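You operate a simulated robot arm through the tools that you are given. There is no shell and no other tool.

The job below is to be done with a simulated robot arm. You get a single attempt, and the scene is never put back.

Task
Take the socket off the pipe in the vice and file the pipe end.
Fine: tighten the vice first, unscrew the socket by hand, stand it in the pass tray, file till the burr is gone; file back. Set down upright: block file. What is to be rubbed or washed off counts as gone when no trace of it is left.

Only the result counts: the job must be done as asked and must still hold three seconds after the hand-in. Knocking over, shifting, dropping, spilling or breaking anything else fails it.

Robot
A 6-joint arm with a two-finger parallel gripper, fixed in place. Base frame: the origin is at the foot of the arm, x ahead of it, y to its left, z up; the work surface is at about z = 0. Units: m, rad, N and s.
With the tool pointing down near the work surface it reaches from about 0.14 to 0.58 m from the base axis. Its first joint turns from -1.152 to 1.152 rad. Payload 2.1 kg.
Tool frame: the origin (TCP) lies between the finger pads and is the grasp point; the fingertips stand 0.03 m ahead of it; z points along the fingers, y is the line along which they close. Largest opening 0.094 m; finger width 0.028, thickness 0.01; the body of the gripper, 0.05 by 0.096 m, starts 0.055 m behind the TCP.
Orientation is told as [roll, pitch, yaw] about the base's x, y, z axes, in that order, counted from this pose: with the fingers straight down and closing along the base's y, the tool's x points along the base's -x, its y along +y and its z along -z.

Tools
- The arm moves only by the tool step_arm. Its argument "increments" is text: rows parted by semicolons, each of 7 numbers parted by spaces: the opening, from 0 (shut) to 1 (fully open), then the shift along the tool's x, y, z in units of 25 mm (1.0 is 25 mm), then the turn, a rotation vector about the tool's x, y, z in units of 5 degrees (1.0 is 5 degrees). In form: claw x y z ax ay az; .... A call has 1 to 20 rows; each row shifts and turns the commanded pose from where the row before left it, along the tool's axes as they then stand. A call with a number of a shift or a turn outside -1 to 1 is refused whole. A row lasts 0.2 s, in which the tool goes at most 0.05 m and 0.15 rad; a call with a longer step from one row to the next is refused whole, and so is a gripper value outside its range. Where a pose cannot be reached the arm comes as near as it can. A force on the tool above 40 N (or 10 N above the force at the start of the call, whichever is more), or a blocked arm, ends the call early, and 0.2 s more pass. Each finger travels about 0.072 m/s and halts on what it meets, pressing with about 38 N; the grip force reading is that of the motor and also rises with nothing between the fingers. The clock runs only during rows and for 0.2 s after the last one: add rows that do not move to give the fingers time. The reply holds the time, the measured pose of the TCP, the force on the tool along the base axes, the opening and the grip force, in the units named above and with some noise, with the torque about the TCP (base axes, N m) and any sound that the robot's microphone picked up.
- Cameras (640 x 400 px; columns grow to the right, rows downward): "scene" is fixed at [0.0695, -0.3818, 0.4905]; the picture's right is [0.64, -0.77, 0.00], its down [-0.38, -0.32, -0.87] and it looks along [0.67, 0.56, -0.49] (base axes); focal length 214 px, centre (320, 200). "wrist" rides on the gripper at [0.076, 0.014, -0.103] in the tool frame; the picture's right is [-0.18, 0.98, 0.00], its down [-0.75, -0.14, -0.64] and it looks along [-0.63, -0.12, 0.77] (tool axes); focal length 243 px, centre (320, 200). There is no depth. A picture from a camera that has moved, and an enlarged one, comes with that camera's place and axes in the base frame and with its lens.
- snapshot(camera): a new picture of that camera. No time passes.
- enlarge(camera, box): a new picture of the part [left, top, right, bottom] of that camera's present view, enlarged. No time passes.
- sign_off(): hands the job in; it is judged then, once.

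Nothing tells you positions but the pictures and the camera data. Unless the task says otherwise, let go and move clear before handing in.

The tools are called after "Call:" as name(argument=value, ...) on one line, values as JSON. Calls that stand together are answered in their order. step_arm: Moves the arm, as the interface text tells. Its arguments: {"type":"object","properties":{"increments":{"type":"string"}},"required":["increments"]} The other tools are called the same way: snapshot (camera) takes a picture; enlarge (camera, box) takes an enlarged picture of a part of a camera's view; sign_off () hands the job in.

At the start:

```text
time: 0.0
tool_pos: [0.3485, -0.0272, 0.4194]
orientation: [-0.001, 0.0, 0.0]
ft_force: [0.6, 0.0, 0.0]
torque: [0.0, -0.01, -0.01]
grip_width: 0.094
gripper_force: 0.2
```

scene: 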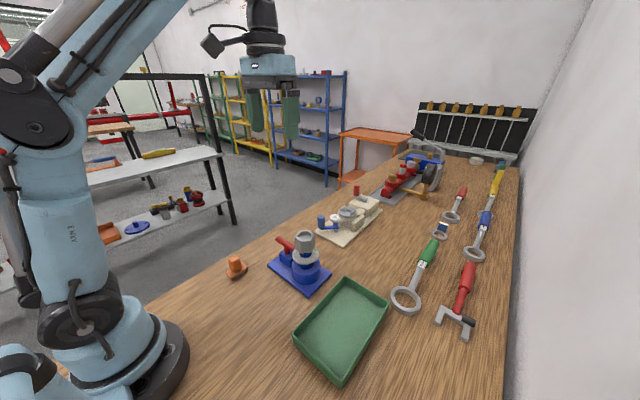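
wrist: 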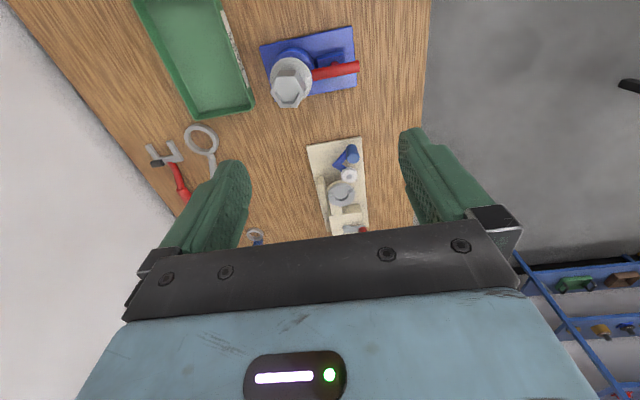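

I see a bench with a blue-based vice holding a vertical pipe with a grey socket, a green tray, a cream fixture and several tools. I'll look closer before moving.

Call:
enlarge(camera="scene", box=[200, 210, 400, 335])

Call:
enlarge(camera="scene", box=[380, 140, 540, 240])

Call:
enlarge(camera="scene", box=[380, 230, 540, 345])

Call:
enlarge(camera="wrist", box=[120, 0, 440, 250])

Call:
enlarge(camera="scene", box=[300, 100, 540, 250])

```text
3.20 times, centred on (300, 272) of scene
camera zoom: at [0.0695, -0.3818, 0.4905], right [0.64, -0.77, 0.0], down [-0.38, -0.32, -0.87], along [0.67, 0.56, -0.49], focal length 686 px, centre (384, -32)
```

zoom: 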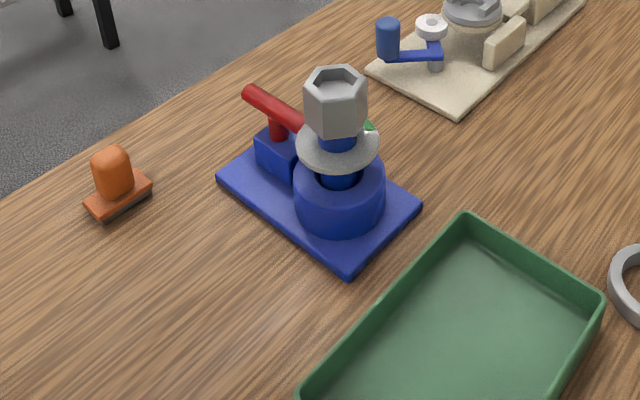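

```text
4.00 times, centred on (460, 190) of scene
camera zoom: at [0.0695, -0.3818, 0.4905], right [0.64, -0.77, 0.0], down [-0.38, -0.32, -0.87], along [0.67, 0.56, -0.49], focal length 858 px, centre (-240, 240)
```

zoom: 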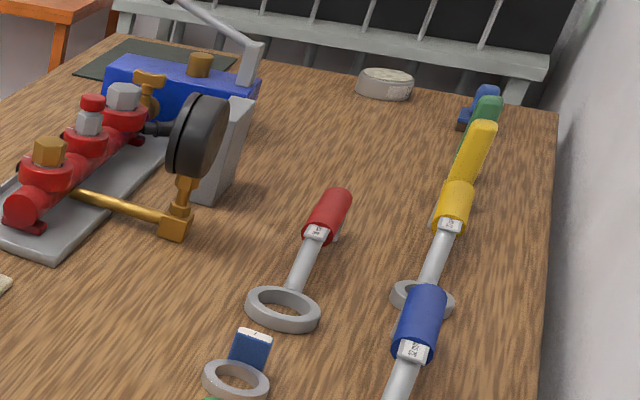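

```text
3.48 times, centred on (460, 288) of scene
camera zoom: at [0.0695, -0.3818, 0.4905], right [0.64, -0.77, 0.0], down [-0.38, -0.32, -0.87], along [0.67, 0.56, -0.49], focal length 746 px, centre (-167, -104)
```

zoom: 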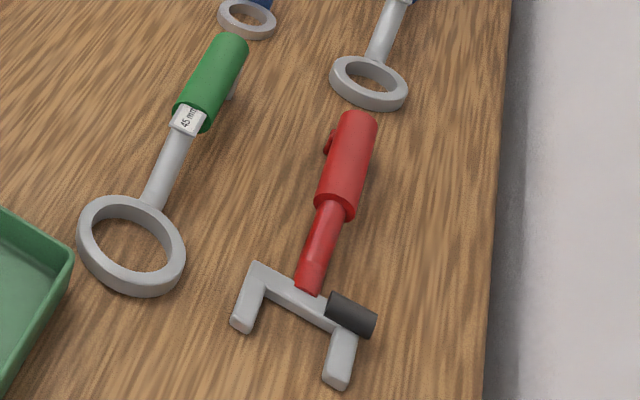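

```text
1.60 times, centred on (280, 125) of wrist
camera zoom: at [0.2725, -0.0119, 0.5226], right [0.18, 0.98, 0.0], down [0.75, -0.14, 0.64], along [0.63, -0.12, -0.77], focal length 388 px, centre (384, 320)
```

zoom: 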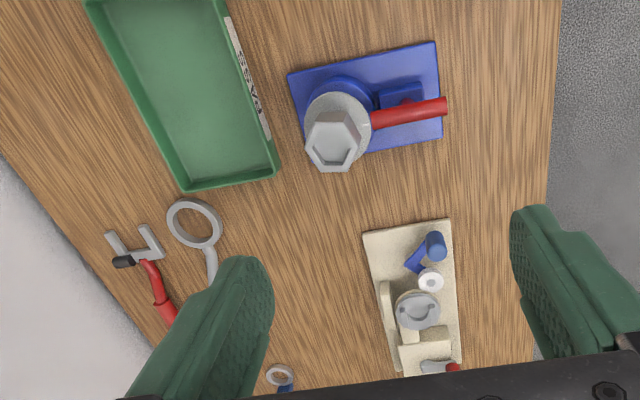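

```text
2.67 times, centred on (420, 175) of scene
camera zoom: at [0.0695, -0.3818, 0.4905], right [0.64, -0.77, 0.0], down [-0.38, -0.32, -0.87], along [0.67, 0.56, -0.49], focal length 572 px, centre (53, 267)
```

zoom: 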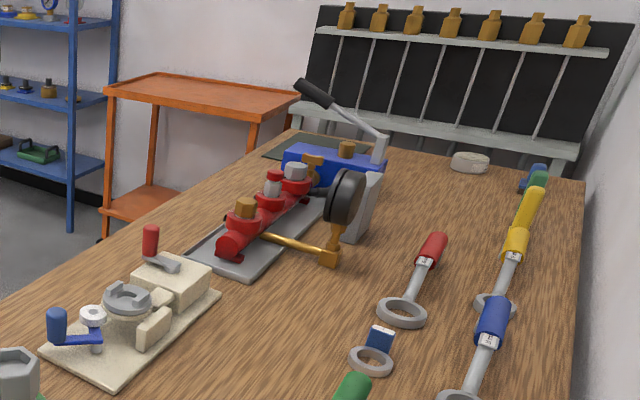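

The vice with its hex-topped socket is near (0.36, -0.08), the socket top at about z = 0.15. The block file (orange) seems to be near (0.25, 0.08). I'll move back and lower so the wrist camera gets a closer view.

Call:
step_arm(increments="1 0.8 0 0.8 0 0 0; 1 0.8 0 0.8 0 0 0; 1 0.8 0 0.8 0 0 0; 1 0.8 0 0.8 0 0 0; 1 0.8 0 0.8 0 0 0; 1 0 0 0 0 0 0")

Call:
snapshot(camera="wrist")

Call:
snapshot(camera="scene")

```text
time: 1.4
tool_pos: [0.2489, -0.0272, 0.3198]
orientation: [0.001, 0.001, -0.001]
ft_force: [-0.2, 0.8, -0.2]
torque: [0.0, 0.03, 0.03]
grip_width: 0.0941
gripper_force: 0.0
```

```text
taken
camera wrist: at [0.1729, -0.0118, 0.4226], right [0.18, 0.98, 0.0], down [0.75, -0.14, 0.64], along [0.63, -0.12, -0.77], focal length 243 px, centre (320, 200)
```

wrist: 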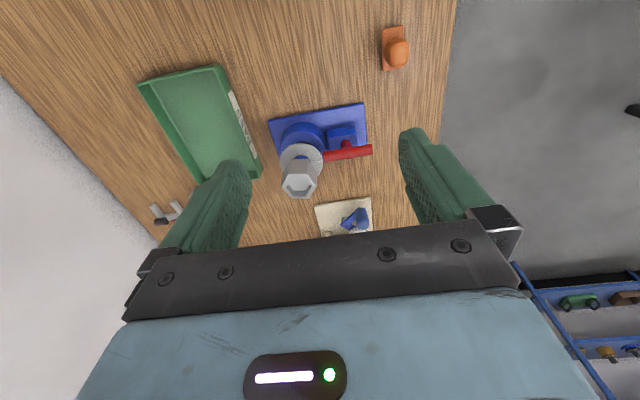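

```text
taken
```

scene: 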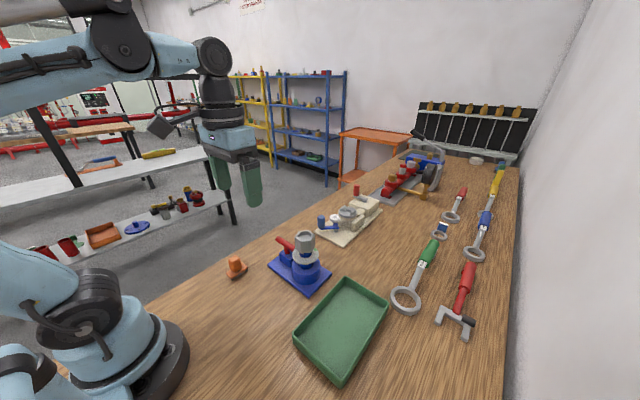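

Call:
enlarge(camera="wrist", box=[240, 90, 400, 210])

Call:
enlarge(camera="wrist", box=[350, 10, 450, 90])

Call:
enlarge(camera="wrist", box=[120, 50, 280, 200])

Call:
enlarge(camera="scene", box=[260, 220, 350, 305])

Call:
enlarge(camera="scene", box=[210, 240, 260, 290])

Call:
enlarge(camera="scene", box=[280, 270, 400, 390])

```text
3.33 times, centred on (320, 150) of wrist
camera zoom: at [0.1729, -0.0118, 0.4226], right [0.18, 0.98, 0.0], down [0.75, -0.14, 0.64], along [0.63, -0.12, -0.77], focal length 809 px, centre (320, 367)
```

zoom: 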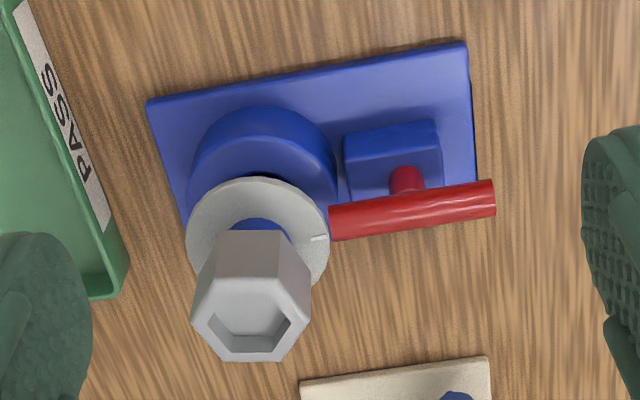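

```text
5.00 times, centred on (400, 50) of wrist
camera zoom: at [0.1729, -0.0118, 0.4226], right [0.18, 0.98, 0.0], down [0.75, -0.14, 0.64], along [0.63, -0.12, -0.77], focal length 1213 px, centre (-80, 950)
```

zoom: 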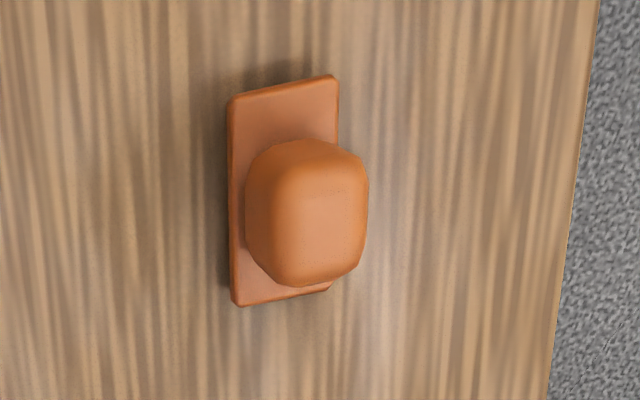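

```text
2.67 times, centred on (200, 125) of wrist
camera zoom: at [0.1729, -0.0118, 0.4226], right [0.18, 0.98, 0.0], down [0.75, -0.14, 0.64], along [0.63, -0.12, -0.77], focal length 647 px, centre (640, 400)
```

zoom: 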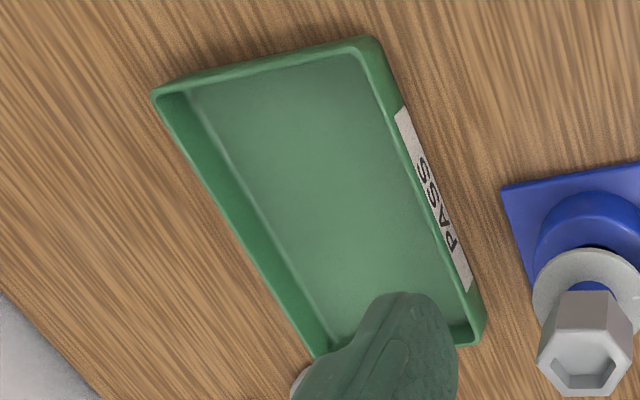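

```text
4.71 times, centred on (305, 262) of scene
camera zoom: at [0.0694, -0.3818, 0.4905], right [0.64, -0.77, 0.0], down [-0.38, -0.32, -0.87], along [0.67, 0.56, -0.49], focal length 1009 px, centre (391, -94)
```

zoom: 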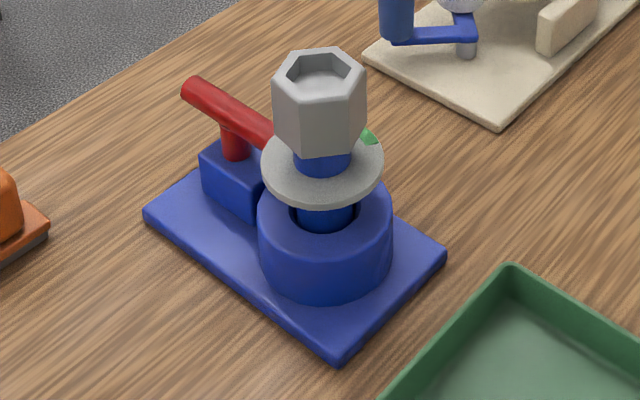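

```text
8.00 times, centred on (235, 265) of scene
camera zoom: at [0.0694, -0.3818, 0.4905], right [0.64, -0.77, 0.0], down [-0.38, -0.32, -0.87], along [0.67, 0.56, -0.49], focal length 1716 px, centre (1000, -320)
```

zoom: 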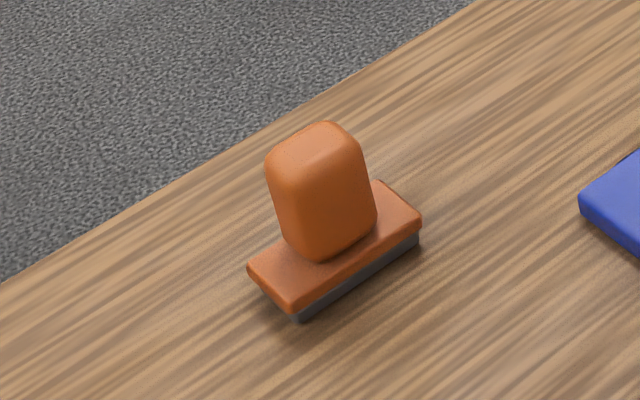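

```text
3.33 times, centred on (340, 330) of scene
camera zoom: at [0.0694, -0.3818, 0.4905], right [0.64, -0.77, 0.0], down [-0.38, -0.32, -0.87], along [0.67, 0.56, -0.49], focal length 715 px, centre (253, -233)
```

zoom: 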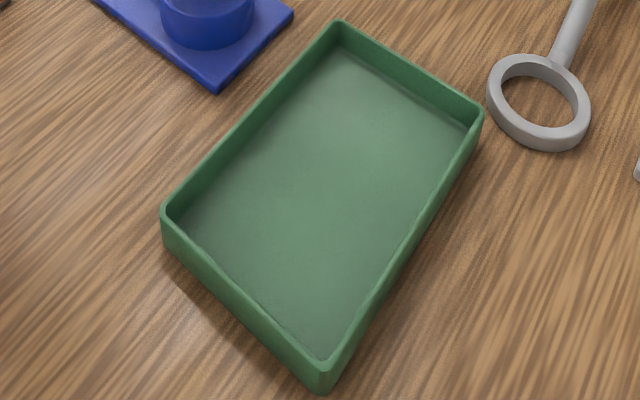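

The pass tray is labelled and the block file is orange with a grey sole. I'll zoom in on the vice's disc marks and its handle.

Call:
enlarge(camera="wrist", box=[275, 135, 335, 205])

Call:
enlarge(camera="scene", box=[285, 225, 335, 275])

Call:
enlarge(camera="wrist", box=[315, 110, 385, 170])

```text
5.71 times, centred on (305, 170) of wrist
camera zoom: at [0.1729, -0.0118, 0.4226], right [0.18, 0.98, 0.0], down [0.75, -0.14, 0.64], along [0.63, -0.12, -0.77], focal length 1386 px, centre (406, 371)
```

zoom: 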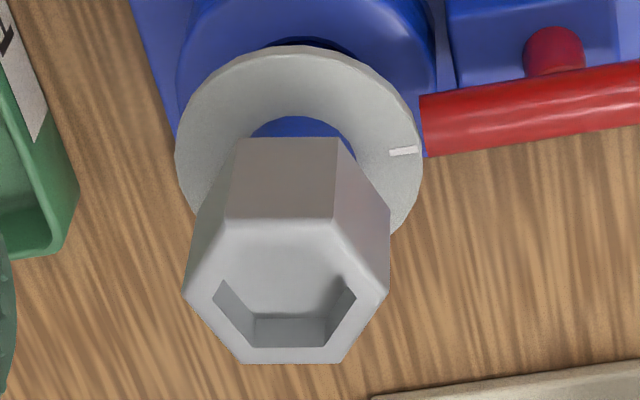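

```text
8.00 times, centred on (310, 250) of scene
camera zoom: at [0.0694, -0.3818, 0.4905], right [0.64, -0.77, 0.0], down [-0.38, -0.32, -0.87], along [0.67, 0.56, -0.49], focal length 1716 px, centre (400, -200)
```

zoom: 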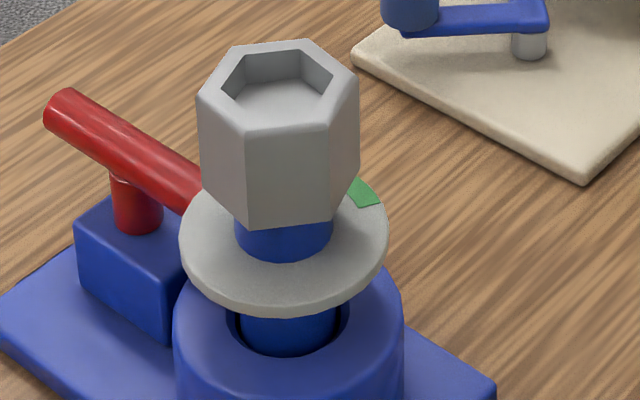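

```text
6.67 times, centred on (350, 140) of wrist
camera zoom: at [0.1729, -0.0118, 0.4226], right [0.18, 0.98, 0.0], down [0.75, -0.14, 0.64], along [0.63, -0.12, -0.77], focal length 1618 px, centre (120, 600)
```

zoom: 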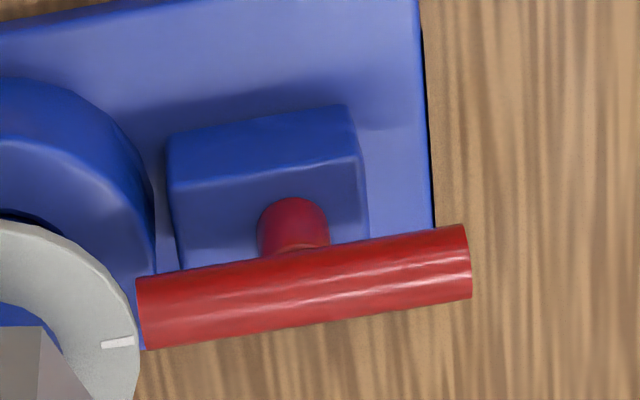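

The disc on the pipe carries a white tick and a green patch. I'll go round to the far side and turn the wrist to see these marks and the back of the vice.

Call:
step_arm(increments="1 -0.95 0.195 0.41 0 0 0; 1 -0.95 0.195 0.41 0 0 0; 1 -0.95 0.195 0.41 0 0 0; 1 -0.95 0.195 0.41 0 0 0; 1 -0.95 0.195 0.41 0 0 0; 1 -0.95 0.195 0.41 0 0 0; 1 -0.95 0.195 0.41 0 0 0; 1 -0.95 0.195 0.41 0 0 0")

Call:
step_arm(increments="1 0 0 0 0 0 1; 1 0 0 0 0 0 1; 1 0 0 0 0 0 1; 1 0 0 0 0 0 1; 1 0 0 0 0 0 1; 1 0 0 0 0 0 1; 1 0 0 0 0 0 1; 1 0 0 0 0 0 1; 1 0 0 0 0 0 1; 1 0 0 0 0 0 1; 1 0 0 0 0 0 1; 1 0 0 0 0 0 1; 1 0 0 0 0 0 1; 1 0 0 0 0 0 1; 1 0 0 0 0 0 1; 1 0 0 0 0 0 1; 1 0 0 0 0 0 1; 1 0 0 0 0 0 1; 1 0 0 0 0 0 1; 1 0 0 0 0 0 1")

Call:
snapshot(camera="wrist")

```text
time: 3.2
tool_pos: [0.4393, 0.0119, 0.239]
orientation: [-0.001, -0.001, 0.001]
ft_force: [-0.4, 0.4, 0.0]
torque: [0.01, 0.01, 0.0]
grip_width: 0.094
gripper_force: 0.0
```

```text
time: 7.4
tool_pos: [0.4392, 0.0121, 0.239]
orientation: [0.001, 0.0, -1.746]
ft_force: [0.4, -0.7, -0.3]
torque: [-0.01, 0.0, -0.02]
grip_width: 0.094
gripper_force: 0.0
```

```text
taken
camera wrist: at [0.4665, 0.0854, 0.3412], right [0.94, -0.35, 0.0], down [-0.27, -0.72, 0.64], along [-0.23, -0.6, -0.77], focal length 243 px, centre (320, 200)
```

wrist: 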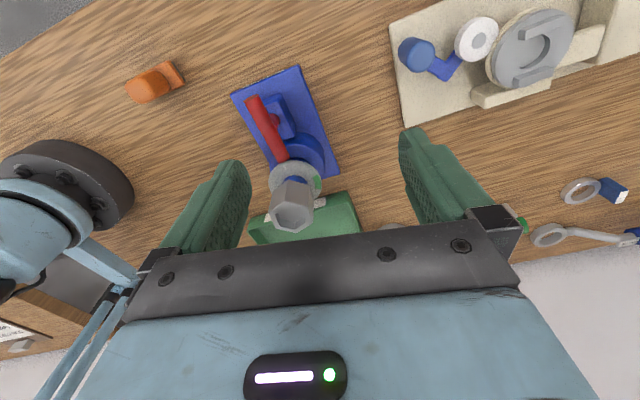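

Call:
enlarge(camera="wrist", box=[230, 70, 350, 240])

Call:
enlarge(camera="wrist", box=[260, 140, 340, 240])

Call:
enlarge(camera="wrist", box=[110, 50, 200, 115])

Call:
enlarge(camera="wrist", box=[380, 0, 640, 160])

```text
2.35 times, centred on (290, 155) of wrist
camera zoom: at [0.4665, 0.0854, 0.3412], right [0.94, -0.35, 0.0], down [-0.27, -0.72, 0.64], along [-0.23, -0.6, -0.77], focal length 571 px, centre (391, 306)
```

zoom: 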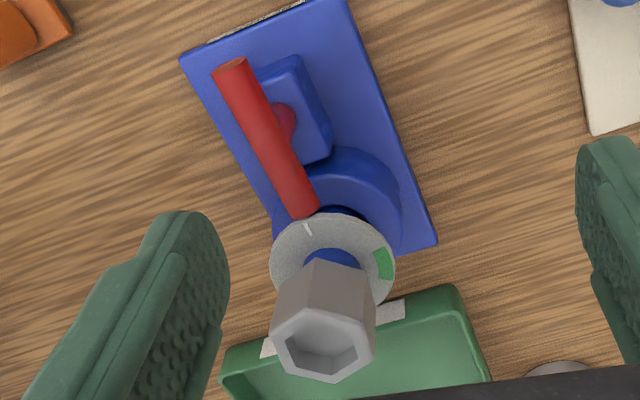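

```text
4.00 times, centred on (300, 190) of wrist
camera zoom: at [0.4665, 0.0854, 0.3412], right [0.94, -0.35, 0.0], down [-0.27, -0.72, 0.64], along [-0.23, -0.6, -0.77], focal length 970 px, centre (400, 240)
```

zoom: 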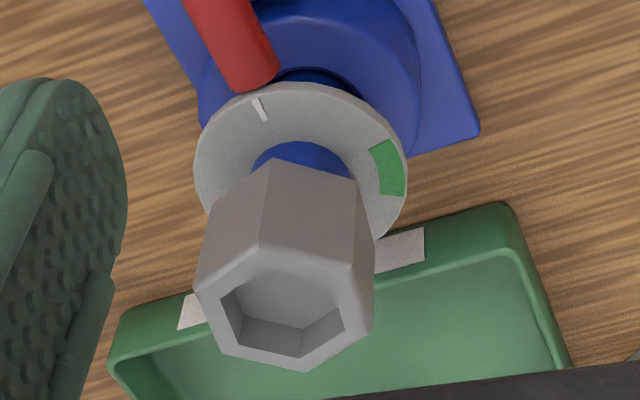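

```text
6.15 times, centred on (155, 82) of wrist
camera zoom: at [0.4665, 0.0854, 0.3412], right [0.94, -0.35, 0.0], down [-0.27, -0.72, 0.64], along [-0.23, -0.6, -0.77], focal length 1493 px, centre (1335, 923)
```

zoom: 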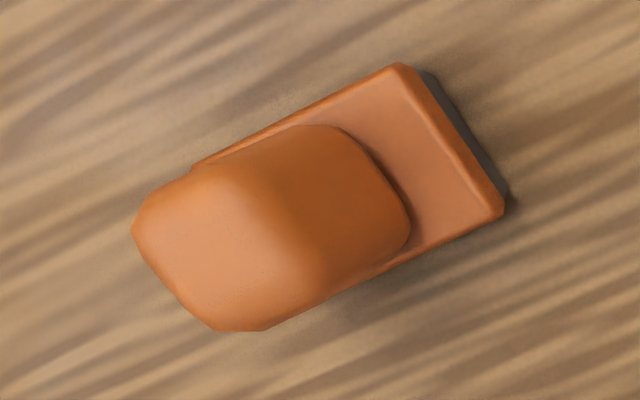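

```text
2.46 times, centred on (510, 80) of wrist
camera zoom: at [0.4665, 0.0854, 0.3412], right [0.94, -0.35, 0.0], down [-0.27, -0.72, 0.64], along [-0.23, -0.6, -0.77], focal length 597 px, centre (-148, 495)
```

zoom: 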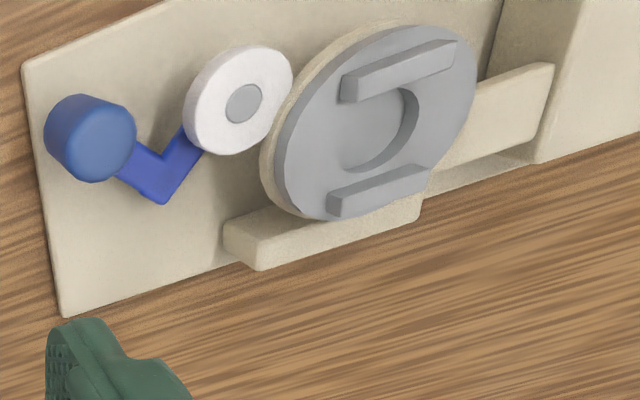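

I now take the T-handle bar to lie along y from about (0.367, -0.045) to (0.369, 0.035) at z ≈ 0.076. The socket axis is at about (0.363, -0.076). Next I'll test that the wrist can yaw further, which also gives me a view from +x.

Call:
step_arm(increments="1 0 0 0 0 0 1; 1 0 0 0 0 0 1; 1 0 0 0 0 0 1; 1 0 0 0 0 0 1; 1 0 0 0 0 0 1; 1 0 0 0 0 0 1; 1 0 0 0 0 0 1; 1 0 0 0 0 0 1; 1 0 0 0 0 0 1; 1 0 0 0 0 0 1; 1 0 0 0 0 0 1; 1 0 0 0 0 0 1; 1 0 0 0 0 0 1; 1 0 0 0 0 0 1; 1 0 0 0 0 0 1; 1 0 0 0 0 0 1")

Call:
snapshot(camera="wrist")

Call:
enlarge(camera="wrist", box=[220, 60, 420, 230])

```text
time: 10.8
tool_pos: [0.4361, -0.0491, 0.2389]
orientation: [-0.007, 0.0, -3.125]
ft_force: [0.0, -0.1, -0.1]
torque: [-0.01, -0.03, -0.03]
grip_width: 0.0938
gripper_force: 0.1
out of reach, approached as far as the arm can: row 15, 16
```

```text
taken
camera wrist: at [0.5118, -0.0622, 0.341], right [-0.17, -0.99, -0.01], down [-0.76, 0.12, 0.64], along [-0.63, 0.11, -0.77], focal length 243 px, centre (320, 200)
```

wrist: 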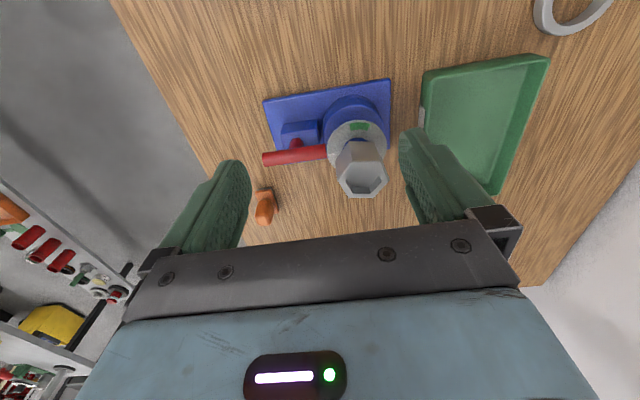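

```text
2.35 times, centred on (320, 145) of wrist
camera zoom: at [0.5118, -0.0622, 0.341], right [-0.17, -0.99, -0.01], down [-0.76, 0.12, 0.64], along [-0.63, 0.11, -0.77], focal length 571 px, centre (320, 329)
```

zoom: 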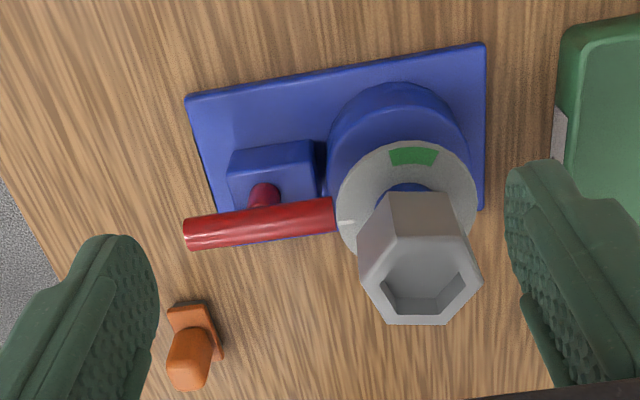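

The wrist yaw range is about ±172°, so I'll grip the handle bar at yaw +90° and turn clockwise from there. First I rotate the wrist back in free air.

Call:
step_arm(increments="1 0 0 0 0 0 -1; 1 0 0 0 0 0 -1; 1 0 0 0 0 0 -1; 1 0 0 0 0 0 -1; 1 0 0 0 0 0 -1; 1 0 0 0 0 0 -1; 1 0 0 0 0 0 -1; 1 0 0 0 0 0 -1; 1 0 0 0 0 0 -1; 1 0 0 0 0 0 -1; 1 0 0 0 0 0 -1; 1 0 0 0 0 0 -1; 1 0 0 0 0 0 -1; 1 0 0 0 0 0 -1; 1 0 0 0 0 0 -1; 1 0 0 0 0 0 -1; 1 0 0 0 0 0 -1; 1 0 0 0 0 0 -1; 1 0 0 0 0 0 -1; 1 0 0 0 0 0 -1")

Call:
step_arm(increments="1 0 0 0 0 0 -1; 1 0 0 0 0 0 -1; 1 0 0 0 0 0 -1; 1 0 0 0 0 0 -1; 1 0 0 0 0 0 -1; 1 0 0 0 0 0 -1; 1 0 0 0 0 0 -1; 1 0 0 0 0 0 -1; 1 0 0 0 0 0 -1; 1 0 0 0 0 0 -1; 1 0 0 0 0 0 -1; 1 0 0 0 0 0 -1; 1 0 0 0 0 0 -1; 1 0 0 0 0 0 -1; 1 0 0 0 0 0 -1; 1 0 0 0 0 0 -1; 1 0 0 0 0 0 -1; 1 0 0 0 0 0 -1; 1 0 0 0 0 0 -1; 1 0 0 0 0 0 -1")

Call:
step_arm(increments="1 0 0 0 0 0 -1; 1 0 0 0 0 0 -1; 1 0 0 0 0 0 -1; 1 0 0 0 0 0 -1; 1 0 0 0 0 0 -1; 1 0 0 0 0 0 -1; 1 0 0 0 0 0 -1; 1 0 0 0 0 0 -1; 1 0 0 0 0 0 -1; 1 0 0 0 0 0 -1; 1 0 0 0 0 0 -1; 1 0 0 0 0 0 -1; 1 0 0 0 0 0 -1; 1 0 0 0 0 0 -1")

```text
time: 15.0
tool_pos: [0.4359, -0.0486, 0.2382]
orientation: [0.0, 0.0, -1.395]
ft_force: [-0.5, 0.0, -0.3]
torque: [0.03, 0.01, -0.03]
grip_width: 0.094
gripper_force: 0.1
```

```text
time: 19.2
tool_pos: [0.4351, -0.0488, 0.2378]
orientation: [0.001, 0.0, 0.351]
ft_force: [-1.0, 0.0, 0.2]
torque: [0.02, 0.02, 0.0]
grip_width: 0.0941
gripper_force: 0.1
```

```text
time: 22.2
tool_pos: [0.4363, -0.0488, 0.2398]
orientation: [0.0, 0.001, 1.573]
ft_force: [-0.1, 0.8, -0.7]
torque: [-0.02, -0.01, 0.02]
grip_width: 0.094
gripper_force: 0.1
```

Yaw is now +90°. I'll move above the outer (+y) end of the handle bar and narrow the fingers before descending.

Call:
step_arm(increments="0.6 -0.74 0.67 0 0 0 0; 0.6 -0.74 0.67 0 0 0 0; 0.6 -0.74 0.67 0 0 0 0; 0.6 -0.74 0.67 0 0 0 0; 0.6 0 0 0.6 0 0 0; 0.6 0 0 0.6 0 0 0; 0.6 0 0 0.6 0 0 0; 0.6 0 0 0 0 0 0")

Call:
snapshot(camera="wrist")

Call:
snapshot(camera="scene")

```text
time: 24.0
tool_pos: [0.3687, 0.0261, 0.1933]
orientation: [0.0, -0.001, 1.569]
ft_force: [0.1, 0.1, 0.9]
torque: [0.04, 0.01, 0.0]
grip_width: 0.0566
gripper_force: 0.1
```

```text
taken
camera wrist: at [0.3537, -0.0497, 0.296], right [-0.98, 0.18, 0.0], down [0.14, 0.75, 0.64], along [0.12, 0.63, -0.77], focal length 243 px, centre (320, 200)
```

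wrist: 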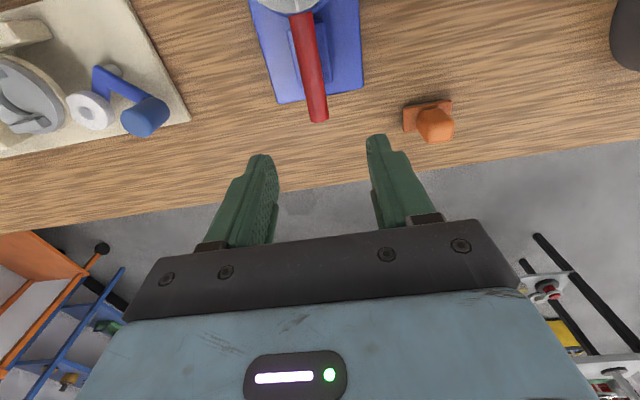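

```text
taken
```

scene: 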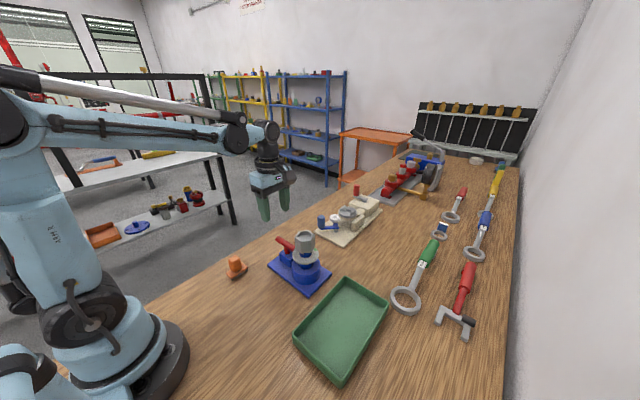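

The bar end lies under the fingers (bar x ≈ 0.371). I'll descend to the bar height with the fingers straddling it.

Call:
step_arm(increments="0.6 0 -0.08 0.95 0 0 0; 0.6 0 0 0.95 0 0 0; 0.6 0 0 0.95 0 0 0; 0.6 0 0 0.5 0 0 0; 0.6 0 0 0.4 0 0 0; 0.6 0 0 0 0 0 0")

Call:
snapshot(camera="wrist")

Call:
enlarge(camera="scene", box=[250, 200, 350, 300])

```text
time: 25.4
tool_pos: [0.3691, 0.0256, 0.0988]
orientation: [0.0, 0.001, 1.57]
ft_force: [0.0, -0.2, -0.3]
torque: [0.01, 0.03, -0.01]
grip_width: 0.0564
gripper_force: 0.0
```

```text
taken
camera wrist: at [0.356, -0.0504, 0.2017], right [-0.98, 0.18, 0.0], down [0.14, 0.75, 0.64], along [0.12, 0.63, -0.77], focal length 243 px, centre (320, 200)
```

wrist: 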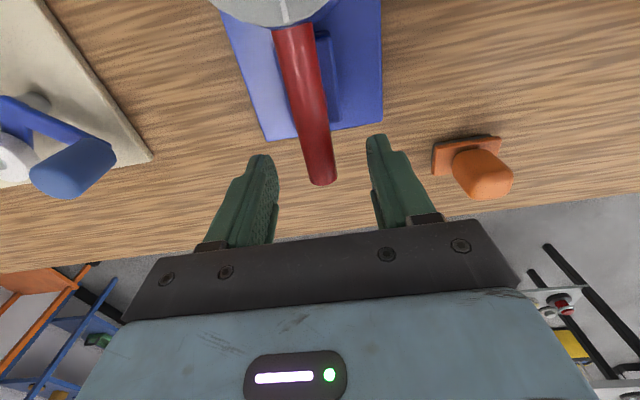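

```text
4.00 times, centred on (300, 250) of scene
camera zoom: at [0.0694, -0.3818, 0.4905], right [0.64, -0.77, 0.0], down [-0.38, -0.32, -0.87], along [0.67, 0.56, -0.49], focal length 858 px, centre (400, 0)
```

zoom: 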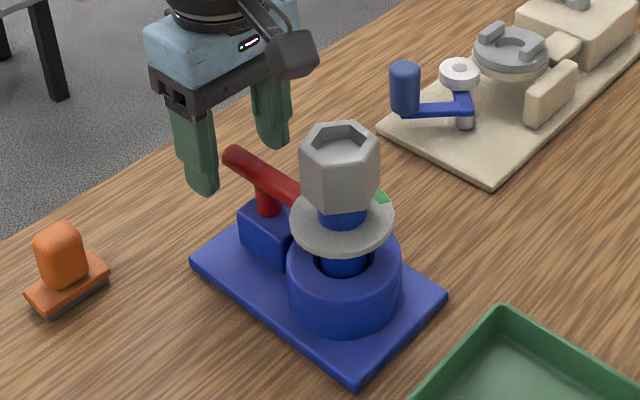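

The fingers straddle the outer end of the bar. Now I'll close on it.

Call:
step_arm(increments="0.1 0 0 0 0 0 0; 0.1 0 0 0 0 0 0; 0.1 0 0 0 0 0 0; 0.1 0 0 0 0 0 0")

Call:
snapshot(camera="wrist")

```text
time: 26.4
tool_pos: [0.3711, 0.0256, 0.1001]
orientation: [0.002, 0.0, 1.571]
ft_force: [-9.2, -0.2, -1.4]
torque: [0.24, -0.01, -0.26]
grip_width: 0.0177
gripper_force: 44.9
```

```text
taken
camera wrist: at [0.3557, -0.0503, 0.2019], right [-0.98, 0.18, 0.0], down [0.14, 0.75, 0.64], along [0.12, 0.63, -0.77], focal length 243 px, centre (320, 200)
```

wrist: 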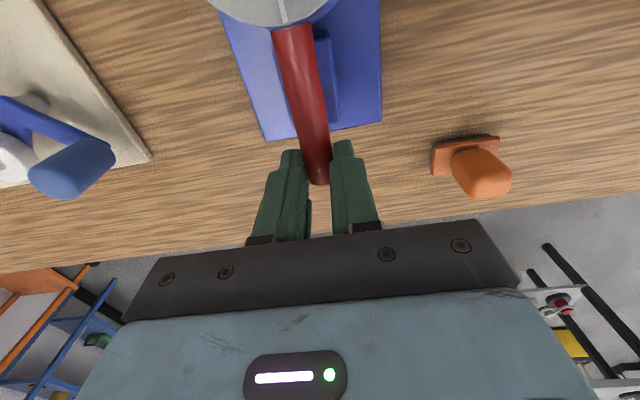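

The bar is gripped at 17.7 mm. I'll start turning it clockwise along an arc about the handle post and watch the forces.

Call:
step_arm(increments="0.1 0.0046 -0.1046 0 0 0 1; 0.1 0.0046 -0.1046 0 0 0 1; 0.1 0 0 0 0 0 0")

```text
time: 27.2
tool_pos: [0.3751, 0.0255, 0.0991]
orientation: [0.002, 0.0, 1.395]
ft_force: [-14.9, 0.0, -1.4]
torque: [0.34, 0.08, -0.42]
grip_width: 0.0175
gripper_force: 45.1
```

Call:
step_arm(increments="0.1 0.0046 -0.1046 0 0 0 1; 0.1 0.0046 -0.1046 0 0 0 1; 0.1 0.0046 -0.1046 0 0 0 1; 0.1 0.0046 -0.1046 0 0 0 1; 0.1 0 0 0 0 0 0")

Call:
enlarge(camera="scene", box=[250, 200, 350, 300])

Call:
snapshot(camera="wrist")

```text
time: 28.4
tool_pos: [0.3851, 0.0208, 0.0997]
orientation: [0.002, 0.0, 1.046]
ft_force: [-17.2, -3.1, -4.6]
torque: [0.5, -0.42, -0.45]
grip_width: 0.018
gripper_force: 44.9
```

```text
4.00 times, centred on (300, 250) of scene
camera zoom: at [0.0695, -0.3818, 0.4905], right [0.64, -0.77, 0.0], down [-0.38, -0.32, -0.87], along [0.67, 0.56, -0.49], focal length 858 px, centre (400, 0)
```

zoom: 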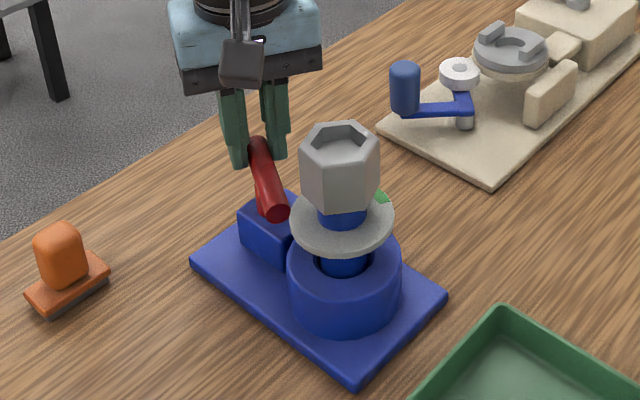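

```text
taken
camera wrist: at [0.3345, -0.0369, 0.2019], right [-0.76, 0.65, 0.0], down [0.5, 0.58, 0.64], along [0.42, 0.49, -0.77], focal length 243 px, centre (320, 200)
```

wrist: 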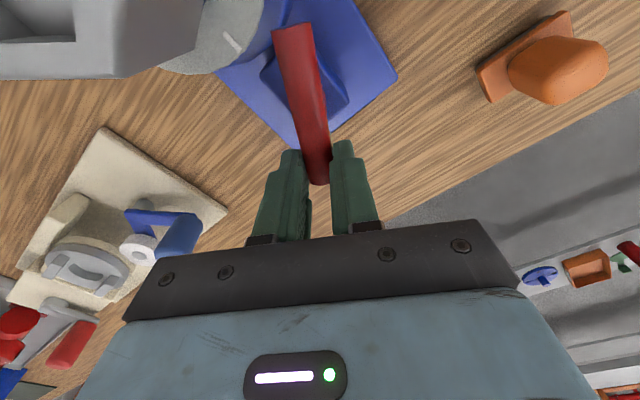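

The handle turns smoothly, now about 30° in. I'll continue with a tiny inward correction.

Call:
step_arm(increments="0.1 0.015 -0.1046 0 0 0 1; 0.1 0.015 -0.1046 0 0 0 1; 0.1 0.015 -0.1046 0 0 0 1; 0.1 0.01 -0.1046 0 0 0 1; 0.1 0.0046 -0.1046 0 0 0 1; 0.1 0.0046 -0.1046 0 0 0 1; 0.1 0 0 0 0 0 0")

Call:
snapshot(camera="wrist")

Call:
enlarge(camera="scene", box=[250, 200, 350, 300])

```text
time: 30.0
tool_pos: [0.3962, 0.0104, 0.0994]
orientation: [0.001, -0.003, 0.522]
ft_force: [-4.3, 12.4, -32.7]
torque: [0.28, -0.26, -0.34]
grip_width: 0.0179
gripper_force: 45.1
```

```text
taken
camera wrist: at [0.3226, -0.0151, 0.202], right [-0.33, 0.94, 0.0], down [0.72, 0.25, 0.64], along [0.61, 0.21, -0.77], focal length 243 px, centre (320, 200)
```

wrist: 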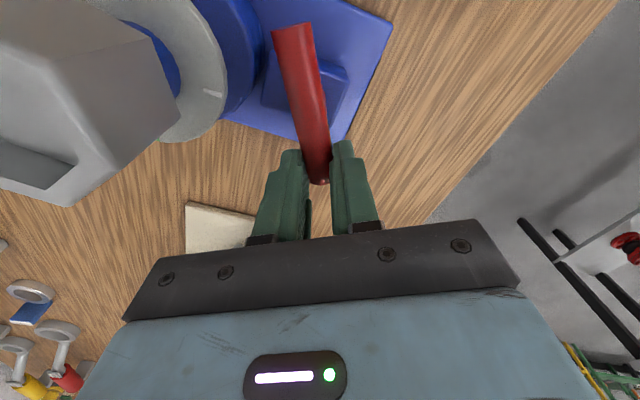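

```text
4.00 times, centred on (300, 250) of scene
camera zoom: at [0.0696, -0.3818, 0.4905], right [0.64, -0.77, 0.0], down [-0.38, -0.32, -0.87], along [0.67, 0.56, -0.49], focal length 858 px, centre (400, 0)
```

zoom: 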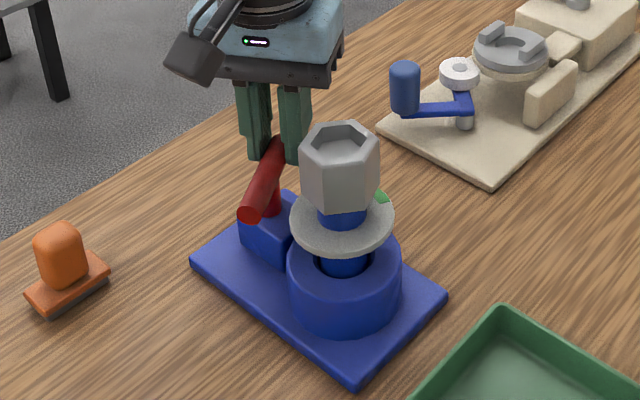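

There's a downward pull on the tool (−33 N), so the handle seems to sink as it is screwed in. I'll follow it down slightly to relieve the force.

Call:
step_arm(increments="0.1 0 0 0.04 0 0 0; 0.1 0 0 0 0 0 0")

```text
time: 30.6
tool_pos: [0.3962, 0.0093, 0.1006]
orientation: [0.002, -0.002, 0.524]
ft_force: [-4.7, 15.9, 8.3]
torque: [0.44, -0.48, -0.46]
grip_width: 0.0178
gripper_force: 45.0
```

Call:
step_arm(increments="0.1 0.0046 -0.1046 0.004 0 0 1; 0.1 0.0046 -0.1046 0.004 0 0 1; 0.1 0 0 0 0 0 0")

Call:
snapshot(camera="wrist")

```text
time: 31.4
tool_pos: [0.3984, 0.0053, 0.1]
orientation: [0.003, -0.002, 0.349]
ft_force: [3.7, 17.3, 32.7]
torque: [-0.11, 0.06, -0.51]
grip_width: 0.0177
gripper_force: 45.2
```

```text
taken
camera wrist: at [0.3213, -0.0069, 0.2015], right [-0.16, 0.99, 0.0], down [0.76, 0.12, 0.64], along [0.63, 0.11, -0.77], focal length 243 px, centre (320, 200)
```

wrist: 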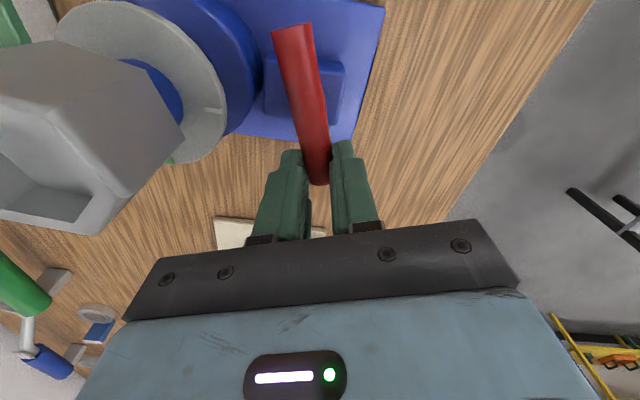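

Call:
step_arm(increments="0.1 0 0 -0.03 0 0 0; 0.1 0.0046 -0.1046 0 0 0 1; 0.1 0.0046 -0.1046 0 0 0 1; 0.1 0 0 0 0 0 0")

```text
time: 32.4
tool_pos: [0.3997, 0.0003, 0.0993]
orientation: [0.002, 0.0, 0.174]
ft_force: [0.7, 15.2, 11.9]
torque: [0.35, -0.89, -0.44]
grip_width: 0.0174
gripper_force: 44.3
```

Call:
step_arm(increments="0.1 0 0 -0.01 0 0 0; 0.1 0.0046 -0.1046 0 0 0 1; 0.1 0.0046 -0.1046 0 0 0 1; 0.1 0 0 0 0 0 0")

Call:
snapshot(camera="wrist")

Call:
enlarge(camera="scene", box=[250, 200, 350, 300])

```text
time: 33.4
tool_pos: [0.4, -0.0052, 0.1003]
orientation: [0.002, -0.002, -0.001]
ft_force: [0.8, 15.9, -14.4]
torque: [0.16, -0.86, -0.38]
grip_width: 0.0174
gripper_force: 44.7
```

```text
taken
camera wrist: at [0.3235, 0.0099, 0.2016], right [0.18, 0.98, 0.0], down [0.75, -0.14, 0.64], along [0.63, -0.12, -0.77], focal length 243 px, centre (320, 200)
```

wrist: 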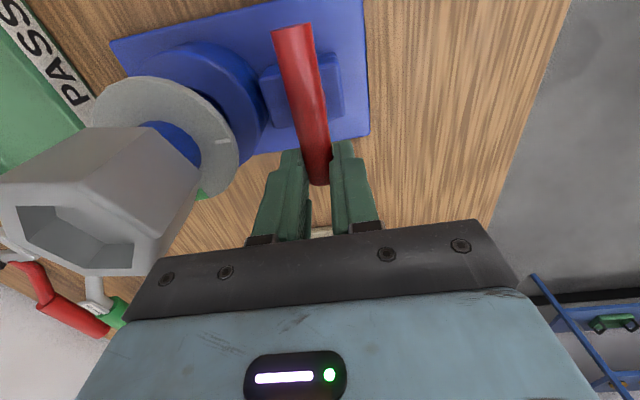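

```text
4.00 times, centred on (300, 250) of scene
camera zoom: at [0.0695, -0.3818, 0.4905], right [0.64, -0.77, 0.0], down [-0.38, -0.32, -0.87], along [0.67, 0.56, -0.49], focal length 858 px, centre (400, 0)
```

zoom: 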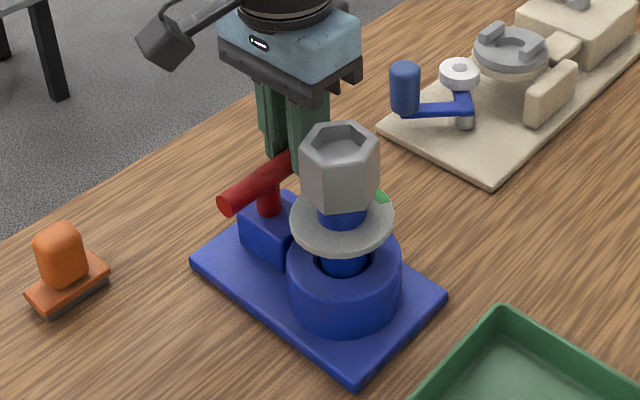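

Call:
step_arm(increments="0.1 0.0046 -0.1046 0 0 0 1; 0.1 0.0046 -0.1046 0 0 0 1; 0.1 0 0 0 0 0 0")

Call:
step_arm(increments="0.1 0.0046 -0.1046 0 0 0 1; 0.1 0.0046 -0.1046 0 0 0 1; 0.1 0 0 0 0 0 0")

Call:
snapshot(camera="wrist")

Call:
enlarge(camera="scene", box=[250, 200, 350, 300])

```text
time: 34.2
tool_pos: [0.399, -0.0066, 0.0994]
orientation: [0.011, 0.006, -0.171]
ft_force: [-0.5, 33.1, -6.2]
torque: [0.31, 0.46, 1.26]
grip_width: 0.0208
gripper_force: 45.7
```

```text
time: 34.7
tool_pos: [0.4001, -0.007, 0.0994]
orientation: [0.017, 0.002, -0.269]
ft_force: [1.0, 3.3, 0.4]
torque: [-0.53, 0.03, 1.34]
grip_width: 0.0236
gripper_force: 45.0
stopped in row 2: the force on the tool passed its limit at 45 N (the readings are from after the stop); the commanded pose is now the measured one
```

```text
taken
camera wrist: at [0.3293, 0.0262, 0.2025], right [0.44, 0.9, 0.02], down [0.69, -0.35, 0.64], along [0.58, -0.27, -0.77], focal length 243 px, centre (320, 200)
```

wrist: 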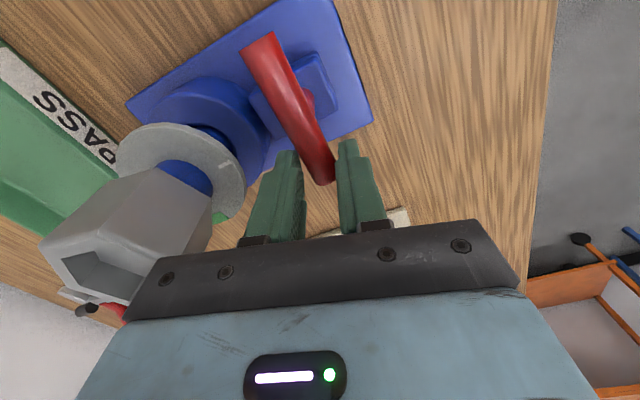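

```text
4.00 times, centred on (300, 250) of scene
camera zoom: at [0.0694, -0.3819, 0.4905], right [0.64, -0.77, 0.0], down [-0.38, -0.32, -0.87], along [0.67, 0.56, -0.49], focal length 858 px, centre (400, 0)
```

zoom: 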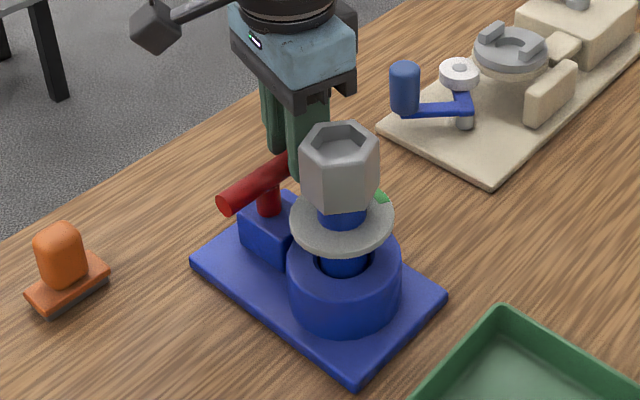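

The handle met a firm stop at about 90° of turn, with the bar now along x. I'll back the wrist off to line up with the bar, let go, rise and look.

Call:
step_arm(increments="0.3 0 0 0 0 0 -1; 0.5 0 0 0 0 0 -1; 0.6 0 0 0 0 0 -1; 0.6 0 0 0 0 0 0; 0.6 0 0 -0.5 0 0 0; 0.6 0 0 -0.8 0 0 0; 0.6 0 0 -0.8 0 0 0; 0.6 0 0 -0.8 0 0 0; 0.6 0 0 -0.8 0 0 0; 0.6 0 0 -0.8 0 0 0; 0.6 0 0 0 0 0 0")

Call:
snapshot(camera="wrist")

Call:
enlarge(camera="scene", box=[250, 200, 350, 300])

```text
time: 37.1
tool_pos: [0.3991, -0.0108, 0.2141]
orientation: [0.017, -0.002, -0.011]
ft_force: [0.1, -0.1, -0.9]
torque: [0.03, 0.02, -0.01]
grip_width: 0.0564
gripper_force: 0.1
```

```text
taken
camera wrist: at [0.323, 0.0041, 0.3152], right [0.2, 0.98, 0.02], down [0.75, -0.16, 0.64], along [0.63, -0.11, -0.77], focal length 243 px, centre (320, 200)
```

wrist: 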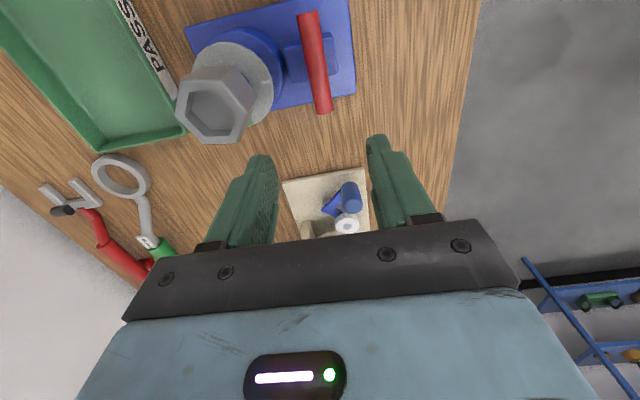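

```text
4.00 times, centred on (300, 250) of scene
camera zoom: at [0.0695, -0.3818, 0.4905], right [0.64, -0.77, 0.0], down [-0.38, -0.32, -0.87], along [0.67, 0.56, -0.49], focal length 858 px, centre (400, 0)
```

zoom: 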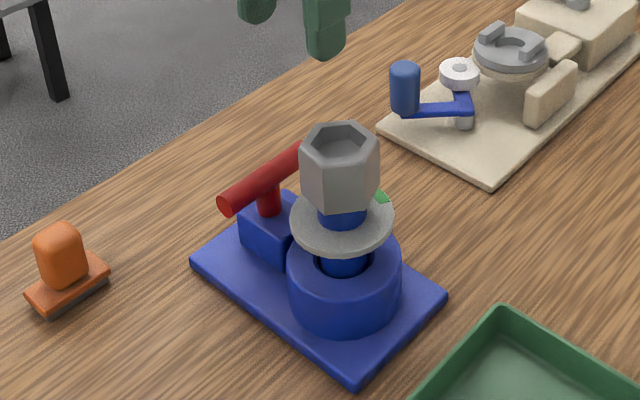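

The bar now lies along x. To make sure it is at its real stop, and not blocked by the gripper body meeting the socket, I'll push the bar end gently with closed fingers.

Call:
step_arm(increments="0 0 0.9 0 0.19 0 0; 0 0 0.9 0 0 0 0; 0 0 0 0.9 0 0 0; 0 0 0 0.9 0 0 0; 0 0 0 0.9 0 0 0; 0 0 0 0.9 0 0 0; 0 0 0 0.9 0 0 0; 0 0 0 0.4 0 0 0; 0 0 0 0 0 0 0")

Call:
snapshot(camera="wrist")

Call:
enlarge(camera="scene", box=[250, 200, 350, 300])

```text
time: 39.1
tool_pos: [0.401, 0.0351, 0.0891]
orientation: [0.0, -0.002, -0.012]
ft_force: [0.0, 0.5, 1.3]
torque: [-0.04, -0.02, 0.0]
grip_width: 0.0003
gripper_force: 33.0
```

```text
taken
camera wrist: at [0.3236, 0.0516, 0.1916], right [0.2, 0.98, 0.0], down [0.75, -0.15, 0.64], along [0.63, -0.13, -0.77], focal length 243 px, centre (320, 200)
```

wrist: 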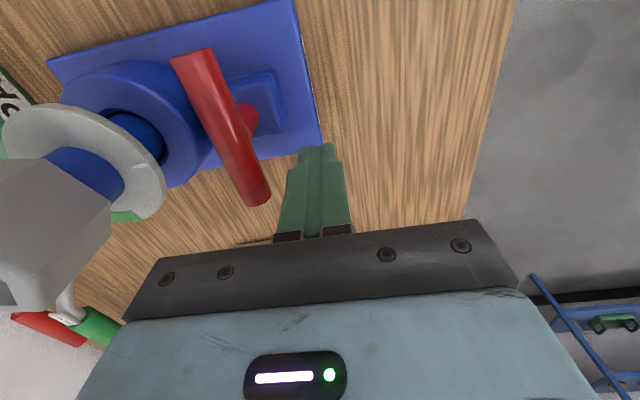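

```text
4.00 times, centred on (300, 250) of scene
camera zoom: at [0.0694, -0.3818, 0.4905], right [0.64, -0.77, 0.0], down [-0.38, -0.32, -0.87], along [0.67, 0.56, -0.49], focal length 858 px, centre (400, 0)
```

zoom: 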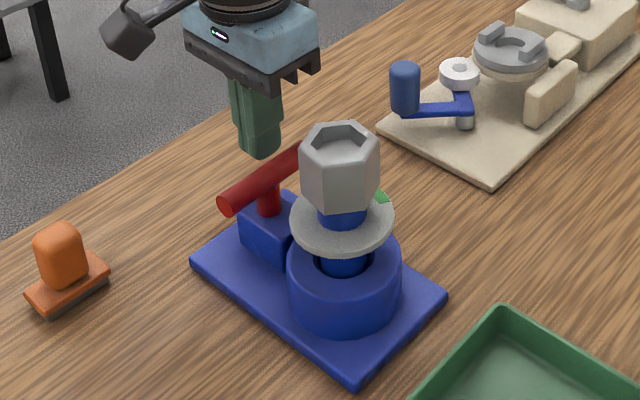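

Call:
step_arm(increments="0 0 -0.3 0 0 0 0; 0 0 -0.3 0 0 0 0; 0 0 -0.1 0 0 0 0; 0 0 -0.04 0 0 0 0; 0 0 -0.04 0 0 0 0; 0 0 -0.04 0 0 0 0; 0 0 -0.04 0 0 0 0; 0 0 -0.04 0 0 0 0")

```text
time: 40.9
tool_pos: [0.4002, 0.0128, 0.0907]
orientation: [-0.001, -0.001, -0.012]
ft_force: [-0.4, 1.8, 1.2]
torque: [0.0, -0.01, 0.02]
grip_width: 0.0001
gripper_force: 32.7
```

Call:
step_arm(increments="0 0 -0.04 0 0 0 0; 0 0 -0.04 0 0 0 0; 0 0 -0.02 0 0 0 0; 0 0 0 0 0 0 0")

```text
time: 41.9
tool_pos: [0.4008, 0.0128, 0.0906]
orientation: [0.005, -0.001, -0.01]
ft_force: [3.1, 24.3, 3.2]
torque: [0.2, -0.04, 0.0]
grip_width: 0.0
gripper_force: 32.9
```

Call:
step_arm(increments="0 0 -0.02 0 0 0 0; 0 0 -0.02 0 0 0 0; 0 0 0 0 0 0 0")

Call:
enlarge(camera="scene", box=[250, 200, 350, 300])

```text
time: 42.7
tool_pos: [0.4002, 0.0124, 0.0891]
orientation: [0.011, 0.0, -0.011]
ft_force: [2.1, 32.2, 10.9]
torque: [0.1, 0.03, -0.15]
grip_width: 0.0
gripper_force: 33.1
```

```text
4.00 times, centred on (300, 250) of scene
camera zoom: at [0.0694, -0.3818, 0.4906], right [0.64, -0.77, 0.0], down [-0.38, -0.32, -0.87], along [0.67, 0.56, -0.49], focal length 858 px, centre (400, 0)
```

zoom: 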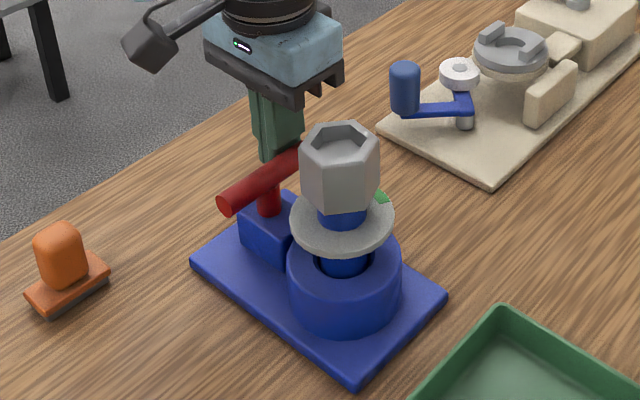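

Call:
step_arm(increments="0 0 -0.02 0 0 0 0; 0 0 -0.02 0 0 0 0; 0 0 0 0 0 0 0")

```text
time: 43.5
tool_pos: [0.4, 0.0122, 0.0906]
orientation: [0.013, -0.001, -0.01]
ft_force: [2.3, 37.6, 3.9]
torque: [0.12, 0.05, -0.46]
grip_width: 0.0
gripper_force: 32.8
```

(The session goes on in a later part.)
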